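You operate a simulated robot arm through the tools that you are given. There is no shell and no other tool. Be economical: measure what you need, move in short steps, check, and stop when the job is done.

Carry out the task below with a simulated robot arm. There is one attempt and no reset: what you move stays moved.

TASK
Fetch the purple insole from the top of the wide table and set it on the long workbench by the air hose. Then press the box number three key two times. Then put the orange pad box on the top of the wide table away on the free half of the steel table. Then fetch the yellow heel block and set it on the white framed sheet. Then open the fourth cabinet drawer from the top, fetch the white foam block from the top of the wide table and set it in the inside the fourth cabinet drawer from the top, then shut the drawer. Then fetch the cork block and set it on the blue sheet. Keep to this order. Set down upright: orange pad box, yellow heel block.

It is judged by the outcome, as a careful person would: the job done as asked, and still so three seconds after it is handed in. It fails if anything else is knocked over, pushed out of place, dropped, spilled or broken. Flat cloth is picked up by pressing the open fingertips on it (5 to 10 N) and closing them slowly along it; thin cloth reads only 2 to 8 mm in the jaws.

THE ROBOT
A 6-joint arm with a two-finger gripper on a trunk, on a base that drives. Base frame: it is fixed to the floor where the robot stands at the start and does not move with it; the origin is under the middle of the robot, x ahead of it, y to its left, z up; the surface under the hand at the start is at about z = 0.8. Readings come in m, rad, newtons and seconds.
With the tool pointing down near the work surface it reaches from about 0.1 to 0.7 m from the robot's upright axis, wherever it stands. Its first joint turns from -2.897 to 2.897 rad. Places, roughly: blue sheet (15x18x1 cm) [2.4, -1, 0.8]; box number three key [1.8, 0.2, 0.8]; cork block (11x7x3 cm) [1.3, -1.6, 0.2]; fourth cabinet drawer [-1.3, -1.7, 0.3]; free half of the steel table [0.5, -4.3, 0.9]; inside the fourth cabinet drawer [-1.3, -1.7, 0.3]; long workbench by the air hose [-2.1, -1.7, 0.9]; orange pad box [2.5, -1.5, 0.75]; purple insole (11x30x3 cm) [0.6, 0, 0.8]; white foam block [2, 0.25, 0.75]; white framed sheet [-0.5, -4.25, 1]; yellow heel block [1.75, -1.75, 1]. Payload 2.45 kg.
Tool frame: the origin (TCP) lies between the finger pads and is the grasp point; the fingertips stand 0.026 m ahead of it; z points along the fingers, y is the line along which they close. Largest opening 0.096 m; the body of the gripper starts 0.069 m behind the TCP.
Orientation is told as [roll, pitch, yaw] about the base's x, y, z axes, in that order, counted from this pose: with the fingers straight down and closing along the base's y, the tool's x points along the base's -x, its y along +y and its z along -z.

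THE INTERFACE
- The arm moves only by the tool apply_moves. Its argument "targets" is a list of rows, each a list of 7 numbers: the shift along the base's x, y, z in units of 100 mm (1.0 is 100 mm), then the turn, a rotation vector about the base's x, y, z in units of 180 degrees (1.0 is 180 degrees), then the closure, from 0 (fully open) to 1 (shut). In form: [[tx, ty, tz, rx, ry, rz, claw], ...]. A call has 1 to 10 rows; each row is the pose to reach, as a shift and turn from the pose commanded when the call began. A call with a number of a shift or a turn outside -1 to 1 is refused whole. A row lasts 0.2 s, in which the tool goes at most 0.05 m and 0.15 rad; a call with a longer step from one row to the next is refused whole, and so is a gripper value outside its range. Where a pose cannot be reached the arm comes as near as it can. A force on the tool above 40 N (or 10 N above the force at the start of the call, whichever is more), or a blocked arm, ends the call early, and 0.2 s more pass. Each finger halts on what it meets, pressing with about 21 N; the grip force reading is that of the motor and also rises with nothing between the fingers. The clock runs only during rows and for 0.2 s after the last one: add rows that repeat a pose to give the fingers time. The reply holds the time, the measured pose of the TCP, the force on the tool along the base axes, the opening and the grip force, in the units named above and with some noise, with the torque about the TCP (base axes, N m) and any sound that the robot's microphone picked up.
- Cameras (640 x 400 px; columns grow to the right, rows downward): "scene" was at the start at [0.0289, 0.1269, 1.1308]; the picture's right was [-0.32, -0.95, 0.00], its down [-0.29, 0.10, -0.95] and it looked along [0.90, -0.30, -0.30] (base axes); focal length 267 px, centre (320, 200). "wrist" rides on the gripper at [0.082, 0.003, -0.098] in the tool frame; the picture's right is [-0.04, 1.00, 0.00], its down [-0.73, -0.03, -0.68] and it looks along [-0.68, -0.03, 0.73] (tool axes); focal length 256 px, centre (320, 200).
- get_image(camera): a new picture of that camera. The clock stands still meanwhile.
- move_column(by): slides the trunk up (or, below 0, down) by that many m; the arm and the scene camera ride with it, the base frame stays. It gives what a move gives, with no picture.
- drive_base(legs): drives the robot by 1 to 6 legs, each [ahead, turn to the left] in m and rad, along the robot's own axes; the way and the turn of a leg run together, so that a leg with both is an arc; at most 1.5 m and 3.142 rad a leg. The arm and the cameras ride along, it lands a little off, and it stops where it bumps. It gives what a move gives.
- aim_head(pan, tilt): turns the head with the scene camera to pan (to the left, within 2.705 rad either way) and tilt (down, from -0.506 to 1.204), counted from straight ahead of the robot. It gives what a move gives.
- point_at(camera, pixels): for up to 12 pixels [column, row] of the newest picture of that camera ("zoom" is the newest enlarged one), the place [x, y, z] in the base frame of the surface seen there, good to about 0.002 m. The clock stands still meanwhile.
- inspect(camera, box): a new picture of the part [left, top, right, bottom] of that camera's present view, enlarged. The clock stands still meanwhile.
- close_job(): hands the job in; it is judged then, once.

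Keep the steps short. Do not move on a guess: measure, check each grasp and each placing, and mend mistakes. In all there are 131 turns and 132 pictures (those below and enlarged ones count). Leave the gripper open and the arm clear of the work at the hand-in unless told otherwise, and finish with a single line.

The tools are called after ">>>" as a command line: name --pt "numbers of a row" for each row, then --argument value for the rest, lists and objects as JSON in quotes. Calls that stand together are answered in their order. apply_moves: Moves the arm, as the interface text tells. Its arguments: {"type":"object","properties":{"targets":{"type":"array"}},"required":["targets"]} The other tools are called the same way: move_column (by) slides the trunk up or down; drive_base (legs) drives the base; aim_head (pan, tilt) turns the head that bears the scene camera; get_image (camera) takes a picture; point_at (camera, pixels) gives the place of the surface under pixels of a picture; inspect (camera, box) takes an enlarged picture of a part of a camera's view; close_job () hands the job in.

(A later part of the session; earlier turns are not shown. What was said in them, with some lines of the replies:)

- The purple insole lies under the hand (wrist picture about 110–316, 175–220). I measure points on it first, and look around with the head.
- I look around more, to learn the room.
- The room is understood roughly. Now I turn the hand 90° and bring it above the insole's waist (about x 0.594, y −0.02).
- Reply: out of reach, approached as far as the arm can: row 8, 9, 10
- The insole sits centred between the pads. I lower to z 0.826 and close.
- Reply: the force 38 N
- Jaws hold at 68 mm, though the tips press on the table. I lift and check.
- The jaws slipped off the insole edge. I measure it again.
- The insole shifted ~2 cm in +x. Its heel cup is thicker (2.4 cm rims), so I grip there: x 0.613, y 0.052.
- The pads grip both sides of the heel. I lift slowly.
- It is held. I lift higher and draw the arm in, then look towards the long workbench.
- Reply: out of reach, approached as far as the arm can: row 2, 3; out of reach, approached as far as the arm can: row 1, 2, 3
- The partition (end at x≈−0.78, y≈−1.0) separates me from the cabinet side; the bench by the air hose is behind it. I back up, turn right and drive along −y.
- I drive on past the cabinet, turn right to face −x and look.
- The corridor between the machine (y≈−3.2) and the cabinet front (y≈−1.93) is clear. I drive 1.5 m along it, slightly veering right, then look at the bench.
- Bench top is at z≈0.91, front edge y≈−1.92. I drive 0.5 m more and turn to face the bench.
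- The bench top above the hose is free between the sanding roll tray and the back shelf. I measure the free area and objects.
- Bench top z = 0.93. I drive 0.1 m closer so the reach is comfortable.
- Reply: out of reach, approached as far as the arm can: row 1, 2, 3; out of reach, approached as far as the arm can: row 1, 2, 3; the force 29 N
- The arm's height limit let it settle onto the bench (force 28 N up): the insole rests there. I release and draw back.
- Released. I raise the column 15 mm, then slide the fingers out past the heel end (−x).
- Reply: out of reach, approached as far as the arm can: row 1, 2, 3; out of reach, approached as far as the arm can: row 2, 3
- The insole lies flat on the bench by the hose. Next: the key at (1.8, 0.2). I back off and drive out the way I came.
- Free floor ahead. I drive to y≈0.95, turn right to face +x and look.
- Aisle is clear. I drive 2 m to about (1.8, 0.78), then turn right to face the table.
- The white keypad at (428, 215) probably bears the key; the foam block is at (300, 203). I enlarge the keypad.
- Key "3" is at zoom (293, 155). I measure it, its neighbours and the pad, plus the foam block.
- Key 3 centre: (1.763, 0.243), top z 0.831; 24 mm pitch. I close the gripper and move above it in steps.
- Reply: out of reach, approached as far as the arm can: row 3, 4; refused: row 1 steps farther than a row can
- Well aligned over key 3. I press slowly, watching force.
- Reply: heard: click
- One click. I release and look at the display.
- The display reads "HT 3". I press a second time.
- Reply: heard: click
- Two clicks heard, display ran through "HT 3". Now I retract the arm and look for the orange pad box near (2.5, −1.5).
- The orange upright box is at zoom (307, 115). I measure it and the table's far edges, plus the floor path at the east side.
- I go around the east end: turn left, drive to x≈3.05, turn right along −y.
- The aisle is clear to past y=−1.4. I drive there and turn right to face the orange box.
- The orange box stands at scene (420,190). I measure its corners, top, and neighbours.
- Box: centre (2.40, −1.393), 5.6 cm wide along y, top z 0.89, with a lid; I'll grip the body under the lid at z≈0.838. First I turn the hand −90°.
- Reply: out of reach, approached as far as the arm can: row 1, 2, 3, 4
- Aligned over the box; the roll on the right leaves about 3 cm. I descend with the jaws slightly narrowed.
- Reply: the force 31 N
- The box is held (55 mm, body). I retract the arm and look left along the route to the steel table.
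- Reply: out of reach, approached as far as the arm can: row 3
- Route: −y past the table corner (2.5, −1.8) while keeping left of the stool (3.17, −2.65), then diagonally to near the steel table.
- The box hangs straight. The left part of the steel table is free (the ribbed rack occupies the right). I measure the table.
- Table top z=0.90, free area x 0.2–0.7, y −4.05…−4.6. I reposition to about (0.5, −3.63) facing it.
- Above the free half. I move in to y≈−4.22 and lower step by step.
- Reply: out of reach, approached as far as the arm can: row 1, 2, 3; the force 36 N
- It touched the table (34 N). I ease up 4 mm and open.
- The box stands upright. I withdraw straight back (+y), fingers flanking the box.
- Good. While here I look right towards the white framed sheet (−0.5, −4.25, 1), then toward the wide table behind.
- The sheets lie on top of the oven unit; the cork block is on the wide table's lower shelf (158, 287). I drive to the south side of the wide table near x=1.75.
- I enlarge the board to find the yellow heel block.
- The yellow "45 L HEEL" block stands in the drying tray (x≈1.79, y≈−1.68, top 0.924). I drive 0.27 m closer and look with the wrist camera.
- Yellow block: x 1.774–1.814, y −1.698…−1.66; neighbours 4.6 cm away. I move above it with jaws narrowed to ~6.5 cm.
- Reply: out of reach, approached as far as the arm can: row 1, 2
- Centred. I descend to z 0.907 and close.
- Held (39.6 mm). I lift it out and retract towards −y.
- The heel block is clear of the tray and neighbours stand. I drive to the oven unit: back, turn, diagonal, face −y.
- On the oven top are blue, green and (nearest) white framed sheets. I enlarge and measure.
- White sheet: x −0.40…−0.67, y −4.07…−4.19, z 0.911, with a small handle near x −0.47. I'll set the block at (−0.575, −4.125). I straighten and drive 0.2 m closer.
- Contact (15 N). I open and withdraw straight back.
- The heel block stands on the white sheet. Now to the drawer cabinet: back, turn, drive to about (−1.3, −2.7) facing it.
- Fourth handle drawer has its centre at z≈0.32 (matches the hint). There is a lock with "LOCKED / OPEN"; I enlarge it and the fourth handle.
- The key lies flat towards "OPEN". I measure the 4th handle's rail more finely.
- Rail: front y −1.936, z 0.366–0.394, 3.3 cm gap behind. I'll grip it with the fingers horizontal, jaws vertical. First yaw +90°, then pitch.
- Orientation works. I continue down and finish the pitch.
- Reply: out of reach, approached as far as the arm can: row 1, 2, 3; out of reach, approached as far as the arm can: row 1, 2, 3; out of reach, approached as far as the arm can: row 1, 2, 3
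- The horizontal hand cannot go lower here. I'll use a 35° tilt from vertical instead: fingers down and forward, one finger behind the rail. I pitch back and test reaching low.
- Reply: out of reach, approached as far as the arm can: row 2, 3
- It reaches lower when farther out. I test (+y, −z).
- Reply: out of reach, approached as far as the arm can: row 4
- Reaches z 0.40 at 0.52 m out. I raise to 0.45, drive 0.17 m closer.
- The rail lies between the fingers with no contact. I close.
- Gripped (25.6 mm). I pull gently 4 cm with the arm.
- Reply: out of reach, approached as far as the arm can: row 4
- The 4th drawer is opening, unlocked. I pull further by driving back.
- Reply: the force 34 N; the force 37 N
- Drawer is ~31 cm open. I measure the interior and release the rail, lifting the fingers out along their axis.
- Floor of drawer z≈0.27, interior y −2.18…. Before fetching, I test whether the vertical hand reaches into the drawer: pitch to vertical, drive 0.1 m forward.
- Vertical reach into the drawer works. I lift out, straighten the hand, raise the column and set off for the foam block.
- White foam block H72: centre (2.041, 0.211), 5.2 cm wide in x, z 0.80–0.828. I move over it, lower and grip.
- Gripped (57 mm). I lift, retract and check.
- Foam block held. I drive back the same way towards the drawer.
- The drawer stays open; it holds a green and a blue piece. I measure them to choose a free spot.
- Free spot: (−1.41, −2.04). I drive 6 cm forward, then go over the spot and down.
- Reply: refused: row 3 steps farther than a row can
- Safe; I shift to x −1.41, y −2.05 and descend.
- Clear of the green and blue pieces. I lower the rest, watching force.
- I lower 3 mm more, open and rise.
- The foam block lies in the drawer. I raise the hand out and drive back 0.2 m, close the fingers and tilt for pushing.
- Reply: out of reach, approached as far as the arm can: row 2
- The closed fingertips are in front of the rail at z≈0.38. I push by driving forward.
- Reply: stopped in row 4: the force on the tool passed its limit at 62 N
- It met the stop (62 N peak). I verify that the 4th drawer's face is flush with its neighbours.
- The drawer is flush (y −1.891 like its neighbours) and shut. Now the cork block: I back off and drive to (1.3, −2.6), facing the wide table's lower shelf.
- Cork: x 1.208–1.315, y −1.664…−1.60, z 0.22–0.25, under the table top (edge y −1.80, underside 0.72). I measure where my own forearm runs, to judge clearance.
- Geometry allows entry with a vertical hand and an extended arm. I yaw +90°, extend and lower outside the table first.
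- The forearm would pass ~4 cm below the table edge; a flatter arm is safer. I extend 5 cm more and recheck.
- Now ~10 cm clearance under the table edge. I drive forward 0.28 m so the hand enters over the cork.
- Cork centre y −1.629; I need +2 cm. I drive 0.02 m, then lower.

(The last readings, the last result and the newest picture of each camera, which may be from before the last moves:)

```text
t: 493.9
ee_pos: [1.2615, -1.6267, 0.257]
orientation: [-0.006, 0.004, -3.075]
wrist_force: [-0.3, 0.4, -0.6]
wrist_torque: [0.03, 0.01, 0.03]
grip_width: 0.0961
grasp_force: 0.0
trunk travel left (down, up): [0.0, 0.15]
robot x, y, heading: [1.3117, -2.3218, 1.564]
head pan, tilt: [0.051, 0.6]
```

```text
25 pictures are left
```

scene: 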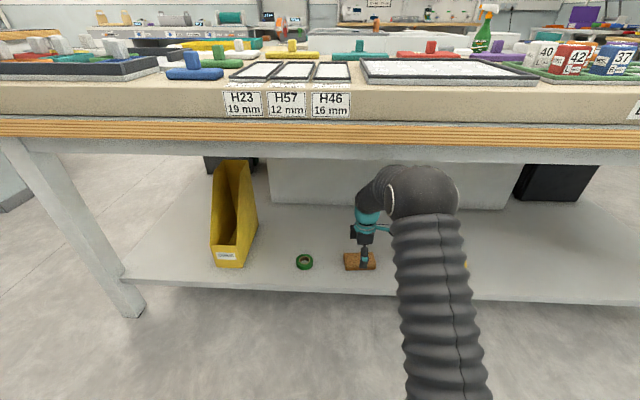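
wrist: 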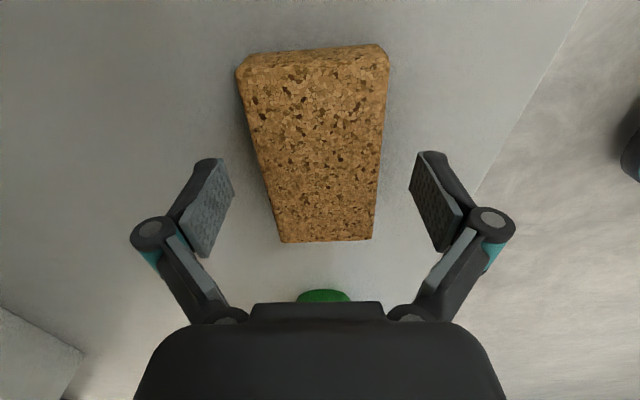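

Well centred between the pads. I lower 6 mm and close.

>>> apply_moves --pt "0 0 -0.05 0 0 0 0" --pt "0 0 -0.05 0 0 0 0.15" --pt "0 0 -0.05 0 0 0 0.3" --pt "0 0 -0.05 0 0 0 0.5" --pt "0 0 -0.05 0 0 0 0.8" --pt "0 0 -0.05 0 0 0 1"

>>> apply_moves --pt "0 0 0.08 0 0 0 1" --pt "0 0 0.2 0 0 0 1" --pt "0 0 0.35 0 0 0 1" --pt "0 0 0.35 0 0 0 1"

>>> get_image --camera "wrist"

```text
t: 495.3
ee_pos: [1.2612, -1.6271, 0.2531]
orientation: [-0.008, 0.004, -3.077]
wrist_force: [-0.8, 0.6, 3.4]
wrist_torque: [-0.02, 0.03, 0.07]
grip_width: 0.061
grasp_force: 21.3
trunk travel left (down, up): [0.0, 0.15]
robot x, y, heading: [1.3098, -2.3203, 1.571]
head pan, tilt: [0.051, 0.6]
```

```text
t: 496.3
ee_pos: [1.2636, -1.6278, 0.2873]
orientation: [-0.006, 0.003, -3.076]
wrist_force: [0.3, 0.0, 0.4]
wrist_torque: [0.02, 0.01, 0.0]
grip_width: 0.0611
grasp_force: 20.6
trunk travel left (down, up): [0.0, 0.15]
robot x, y, heading: [1.3117, -2.3199, 1.569]
head pan, tilt: [0.051, 0.6]
```

```text
24 pictures are left
```

wrist: 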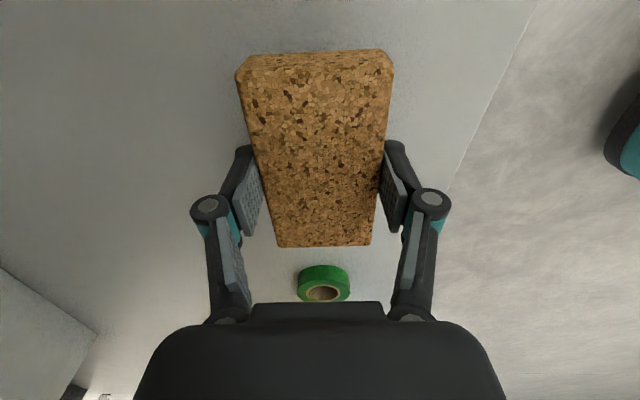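

Cork held. I back out 0.4 m, then raise the arm.

>>> drive_base --legs '[[-0.4, 0]]'

>>> apply_moves --pt "0 -0.1 0.4 0 0 0 1" --pt "0 -0.3 0.8 0 0 0 1" --pt "0 -0.5 1.0 0 0 0 1"

>>> apply_moves --pt "0 -0.2 0.4 0 0 0 1" --pt "0 -0.4 0.8 0 0 0 1" --pt "0 -0.6 1.0 0 0 0 1"

>>> apply_moves --pt "0 -0.2 0.4 0 0 0 1" --pt "0 -0.4 0.8 0 0 0 1" --pt "0 -0.6 1.0 0 0 0 1"

>>> move_column --by 0.15

>>> apply_moves --pt "0 -0.2 0.4 0 0 0 1" --pt "0 -0.4 0.8 0 0 0 1" --pt "0 -0.6 1.0 0 0 0 1"

>>> apply_moves --pt "0 0 0.4 0 0 0 1" --pt "0 0 0.8 0 0 0 1" --pt "0 0 0.9 0 0 0 1"

>>> get_image --camera "wrist"

```text
t: 498.8
ee_pos: [1.26, -2.0293, 0.2868]
orientation: [-0.009, 0.003, -3.071]
wrist_force: [0.2, -0.3, 0.3]
wrist_torque: [0.01, 0.03, -0.02]
grip_width: 0.0613
grasp_force: 21.0
trunk travel left (down, up): [0.0, 0.15]
robot x, y, heading: [1.3062, -2.7252, 1.572]
head pan, tilt: [0.051, 0.6]
```

```text
t: 499.6
ee_pos: [1.2578, -2.0792, 0.3854]
orientation: [-0.005, 0.001, -3.07]
wrist_force: [-0.1, 0.3, -1.5]
wrist_torque: [0.0, -0.03, -0.01]
grip_width: 0.0612
grasp_force: 21.0
trunk travel left (down, up): [0.0, 0.15]
robot x, y, heading: [1.3093, -2.7244, 1.571]
head pan, tilt: [0.051, 0.6]
```

```text
t: 500.4
ee_pos: [1.2583, -2.1411, 0.4837]
orientation: [-0.005, 0.003, -3.069]
wrist_force: [0.2, 0.0, 0.0]
wrist_torque: [-0.06, 0.0, 0.0]
grip_width: 0.061
grasp_force: 20.6
trunk travel left (down, up): [0.0, 0.15]
robot x, y, heading: [1.3093, -2.7258, 1.57]
head pan, tilt: [0.051, 0.6]
```

```text
t: 501.2
ee_pos: [1.2581, -2.2018, 0.5846]
orientation: [-0.007, 0.004, -3.071]
wrist_force: [-0.1, 0.1, -0.7]
wrist_torque: [0.0, 0.02, -0.01]
grip_width: 0.061
grasp_force: 21.3
trunk travel left (down, up): [0.0, 0.15]
robot x, y, heading: [1.3094, -2.7261, 1.569]
head pan, tilt: [0.051, 0.6]
```

```text
t: 502.9
ee_pos: [1.2589, -2.2021, 0.7348]
orientation: [-0.008, 0.002, -3.069]
wrist_force: [0.0, -0.5, -1.6]
wrist_torque: [0.01, -0.05, 0.0]
grip_width: 0.0608
grasp_force: 20.8
trunk travel left (down, up): [-0.15, 0.0]
robot x, y, heading: [1.308, -2.7227, 1.568]
head pan, tilt: [0.051, 0.6]
```

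```text
t: 503.7
ee_pos: [1.2581, -2.261, 0.834]
orientation: [-0.005, 0.002, -3.069]
wrist_force: [1.0, 0.2, -0.8]
wrist_torque: [-0.03, -0.04, 0.0]
grip_width: 0.061
grasp_force: 20.8
trunk travel left (down, up): [-0.15, 0.0]
robot x, y, heading: [1.307, -2.7221, 1.57]
head pan, tilt: [0.051, 0.6]
```

```text
t: 504.5
ee_pos: [1.2586, -2.2631, 0.9269]
orientation: [-0.006, 0.004, -3.07]
wrist_force: [0.6, 0.1, -0.4]
wrist_torque: [-0.02, -0.01, -0.01]
grip_width: 0.0611
grasp_force: 21.6
trunk travel left (down, up): [-0.15, 0.0]
robot x, y, heading: [1.3088, -2.7235, 1.569]
head pan, tilt: [0.051, 0.6]
```

```text
23 pictures are left
```

wrist: 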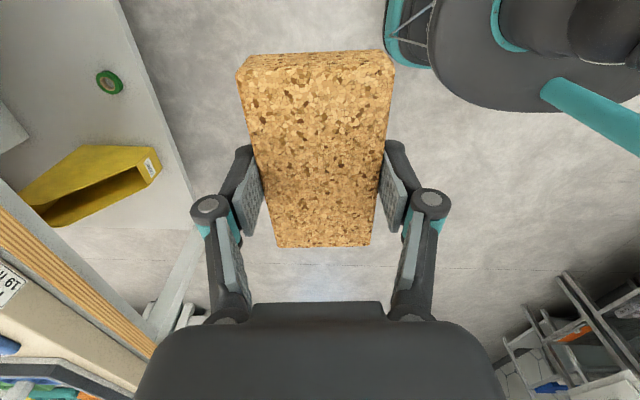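

I raise a bit more and drive around to the east side.

>>> apply_moves --pt "0 -0.1 0.3 0 0 0 1" --pt "0 -0.2 0.5 0 0 0 1"

>>> drive_base --legs '[[0, -1.273], [1.5, 0], [0.11, 0], [0, 1.194], [1.25, 0], [0, 1.65]]'

>>> aim_head --pan 0.05 --tilt 0.5

>>> get_image --camera "scene"

```text
t: 505.1
ee_pos: [1.2579, -2.2825, 0.9755]
orientation: [-0.009, 0.003, -3.07]
wrist_force: [0.3, 0.5, -0.9]
wrist_torque: [-0.01, -0.02, 0.03]
grip_width: 0.0611
grasp_force: 20.6
trunk travel left (down, up): [-0.15, 0.0]
robot x, y, heading: [1.3104, -2.7233, 1.571]
head pan, tilt: [0.051, 0.6]
```

```text
t: 529.4
ee_pos: [2.5858, -1.0634, 0.9763]
orientation: [-0.007, 0.003, -1.576]
wrist_force: [-0.6, -0.3, -0.7]
wrist_torque: [0.0, -0.03, -0.02]
grip_width: 0.061
grasp_force: 21.1
trunk travel left (down, up): [-0.15, 0.0]
robot x, y, heading: [3.0318, -1.0464, 3.065]
head pan, tilt: [0.051, 0.6]
```

```text
t: 530.1
ee_pos: [2.5858, -1.0638, 0.9765]
orientation: [-0.008, 0.003, -1.576]
wrist_force: [-0.2, -0.1, 0.1]
wrist_torque: [0.02, 0.04, 0.02]
grip_width: 0.0611
grasp_force: 20.9
trunk travel left (down, up): [-0.15, 0.0]
robot x, y, heading: [3.0295, -1.0466, 3.068]
head pan, tilt: [0.051, 0.499]
```

```text
22 pictures are left
```

scene: 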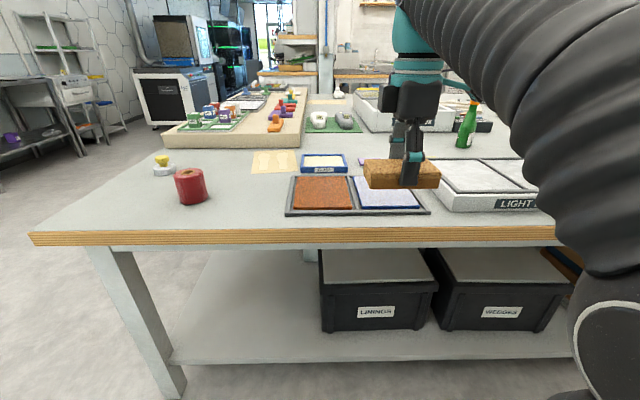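

The framed tray holds a rust sheet (left) and a blue sheet (right, (385,192)). I measure it.

>>> inspect --camera "scene" --box '[270, 140, 450, 230]'

>>> point_at --camera "zoom" --pixels '[[310, 140], [320, 230], [480, 195], [510, 228], [420, 215], [340, 190], [200, 190], [535, 238], [320, 252]]'

>>> get_image --camera "wrist"

```text
3.56 times, centred on (360, 185) of scene
```

zoom: 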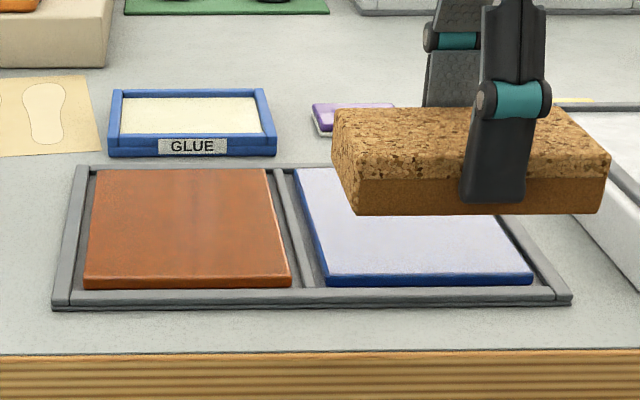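

```text
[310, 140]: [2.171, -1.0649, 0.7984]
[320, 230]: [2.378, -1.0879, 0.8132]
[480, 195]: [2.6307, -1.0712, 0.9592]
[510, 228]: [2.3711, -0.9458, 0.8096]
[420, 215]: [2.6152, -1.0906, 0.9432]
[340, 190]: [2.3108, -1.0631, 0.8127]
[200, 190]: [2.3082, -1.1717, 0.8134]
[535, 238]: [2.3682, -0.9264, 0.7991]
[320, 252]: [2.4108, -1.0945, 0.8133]
```

```text
20 pictures are left
```

wrist: 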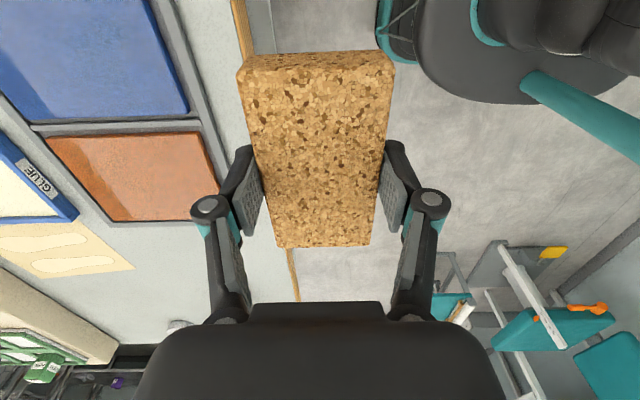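

>>> point_at --camera "wrist" --pixels '[[183, 105], [40, 115], [150, 10], [100, 60], [10, 90], [175, 80], [60, 10]]'

```text
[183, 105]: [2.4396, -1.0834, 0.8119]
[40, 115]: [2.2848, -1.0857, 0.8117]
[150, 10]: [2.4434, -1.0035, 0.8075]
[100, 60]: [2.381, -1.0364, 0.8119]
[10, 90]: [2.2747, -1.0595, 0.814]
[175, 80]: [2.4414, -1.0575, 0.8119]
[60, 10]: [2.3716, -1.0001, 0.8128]
```

Blue sheet: x 2.26–2.44, y −1.095…−0.93, z 0.812; centre ≈ (2.355, −1.012). I drive 0.08 m closer, move over it and lower.

>>> drive_base --legs '[[0.08, 0]]'

>>> apply_moves --pt "-0.35 0.15 0 0 0 0 1" --pt "-0.7 0.3 0 0 0 0 1" --pt "-1.0 0.47 0 0 0 0 1"

>>> apply_moves --pt "-0.25 0 -0.2 0 0 0 1" --pt "-0.5 0 -0.5 0 0 0 1" --pt "-0.5 0 -0.8 0 0 0 1"

>>> get_image --camera "wrist"

```text
t: 531.2
ee_pos: [2.5067, -1.0569, 0.9764]
orientation: [-0.007, 0.002, -1.576]
wrist_force: [0.1, -0.4, 0.0]
wrist_torque: [0.0, 0.01, 0.03]
grip_width: 0.061
grasp_force: 21.0
trunk travel left (down, up): [-0.15, 0.0]
robot x, y, heading: [2.9471, -1.0403, 3.062]
head pan, tilt: [0.051, 0.499]
```

```text
t: 532.0
ee_pos: [2.4055, -1.01, 0.9761]
orientation: [-0.008, 0.002, -1.579]
wrist_force: [0.5, -0.6, 0.5]
wrist_torque: [0.01, 0.08, -0.03]
grip_width: 0.061
grasp_force: 21.5
trunk travel left (down, up): [-0.15, 0.0]
robot x, y, heading: [2.9495, -1.0367, 3.067]
head pan, tilt: [0.051, 0.499]
```

```text
t: 532.8
ee_pos: [2.3554, -1.0093, 0.8964]
orientation: [-0.008, 0.003, -1.575]
wrist_force: [1.5, 1.3, -0.5]
wrist_torque: [-0.02, 0.0, 0.01]
grip_width: 0.0609
grasp_force: 20.9
trunk travel left (down, up): [-0.15, 0.0]
robot x, y, heading: [2.9492, -1.0371, 3.065]
head pan, tilt: [0.051, 0.499]
```

```text
19 pictures are left
```

wrist: 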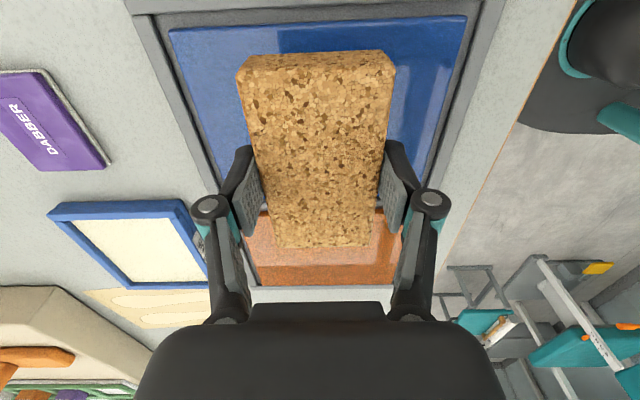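

>>> point_at --camera "wrist" --pixels '[[320, 30], [200, 30], [440, 30], [222, 140], [420, 140], [320, 20]]'

>>> apply_moves --pt "0 0 -0.2 0 0 0 1" --pt "0 0 -0.38 0 0 0 1" --pt "0 0 -0.46 0 0 0 1"

```text
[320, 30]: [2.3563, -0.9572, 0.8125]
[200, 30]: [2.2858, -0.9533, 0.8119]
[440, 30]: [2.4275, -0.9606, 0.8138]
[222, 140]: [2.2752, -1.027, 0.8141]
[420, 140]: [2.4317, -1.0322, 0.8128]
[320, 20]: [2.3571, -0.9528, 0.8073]
```

```text
t: 533.6
ee_pos: [2.3556, -1.0103, 0.8483]
orientation: [-0.008, 0.002, -1.578]
wrist_force: [-0.4, 0.0, -0.5]
wrist_torque: [0.03, 0.05, 0.0]
grip_width: 0.0612
grasp_force: 21.2
trunk travel left (down, up): [-0.15, 0.0]
robot x, y, heading: [2.9482, -1.0413, 3.062]
head pan, tilt: [0.051, 0.499]
```

The sheet spans y −1.095…−0.955, so I shift 1.5 cm to −y, then touch down.

>>> apply_moves --pt "0 -0.08 0.03 0 0 0 1" --pt "0 -0.15 0.03 0 0 0 1" --pt "0 -0.15 -0.01 0 0 0 1" --pt "0 -0.15 -0.04 0 0 0 1"

```text
t: 534.6
ee_pos: [2.3557, -1.0256, 0.8466]
orientation: [-0.008, 0.004, -1.576]
wrist_force: [-1.2, 0.5, 6.6]
wrist_torque: [-0.13, -0.13, -0.01]
grip_width: 0.0611
grasp_force: 20.8
trunk travel left (down, up): [-0.15, 0.0]
robot x, y, heading: [2.9502, -1.0381, 3.067]
head pan, tilt: [0.051, 0.499]
```

Contact (6.6 N). I release and rise, then check.

>>> apply_moves --pt "0 0 0.01 0 0 0 0.3" --pt "0 0 0.01 0 0 0 0.1" --pt "0 0 0.01 0 0 0 0" --pt "0 0 0.01 0 0 0 0" --pt "0 0 0.3 0 0 0 0" --pt "0 0 0.7 0 0 0 0" --pt "0.2 0 1.0 0 0 0 0"

>>> apply_moves --pt "0.4 0 0.2 0 0 0 0" --pt "0.8 0 0.3 0 0 0 0" --pt "1.0 0 0.3 0 0 0 0"

>>> drive_base --legs '[[-0.15, 0]]'

>>> get_image --camera "scene"

```text
t: 536.2
ee_pos: [2.3762, -1.0222, 0.9453]
orientation: [-0.007, 0.004, -1.577]
wrist_force: [-1.1, 0.2, 0.4]
wrist_torque: [-0.03, -0.03, 0.02]
grip_width: 0.0961
grasp_force: 0.0
trunk travel left (down, up): [-0.15, 0.0]
robot x, y, heading: [2.9472, -1.0401, 3.068]
head pan, tilt: [0.051, 0.499]
```

```text
t: 537.0
ee_pos: [2.4757, -1.0257, 0.9764]
orientation: [-0.004, 0.003, -1.576]
wrist_force: [0.5, 0.4, -0.3]
wrist_torque: [-0.04, -0.06, -0.01]
grip_width: 0.0959
grasp_force: 0.1
trunk travel left (down, up): [-0.15, 0.0]
robot x, y, heading: [2.9487, -1.0428, 3.063]
head pan, tilt: [0.051, 0.499]
```

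```text
t: 538.4
ee_pos: [2.6273, -1.0377, 0.9758]
orientation: [-0.007, 0.003, -1.576]
wrist_force: [0.2, -0.1, 0.1]
wrist_torque: [0.01, -0.03, 0.04]
grip_width: 0.0961
grasp_force: 0.0
trunk travel left (down, up): [-0.15, 0.0]
robot x, y, heading: [3.1051, -1.0531, 3.068]
head pan, tilt: [0.051, 0.499]
```

```text
18 pictures are left
```

scene: 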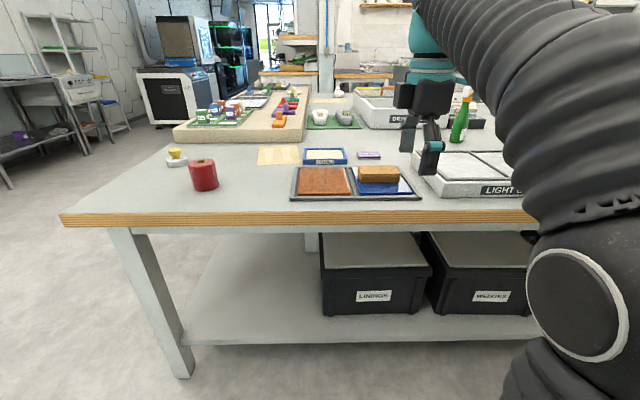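

The cork block rests on the blue sheet, the hand is open and clear. All steps are done, so I hand in.

>>> close_job

```text
The job is handed in.
```

All six steps were carried out in the order given, and the job is handed in with the gripper open and the arm clear of the work.
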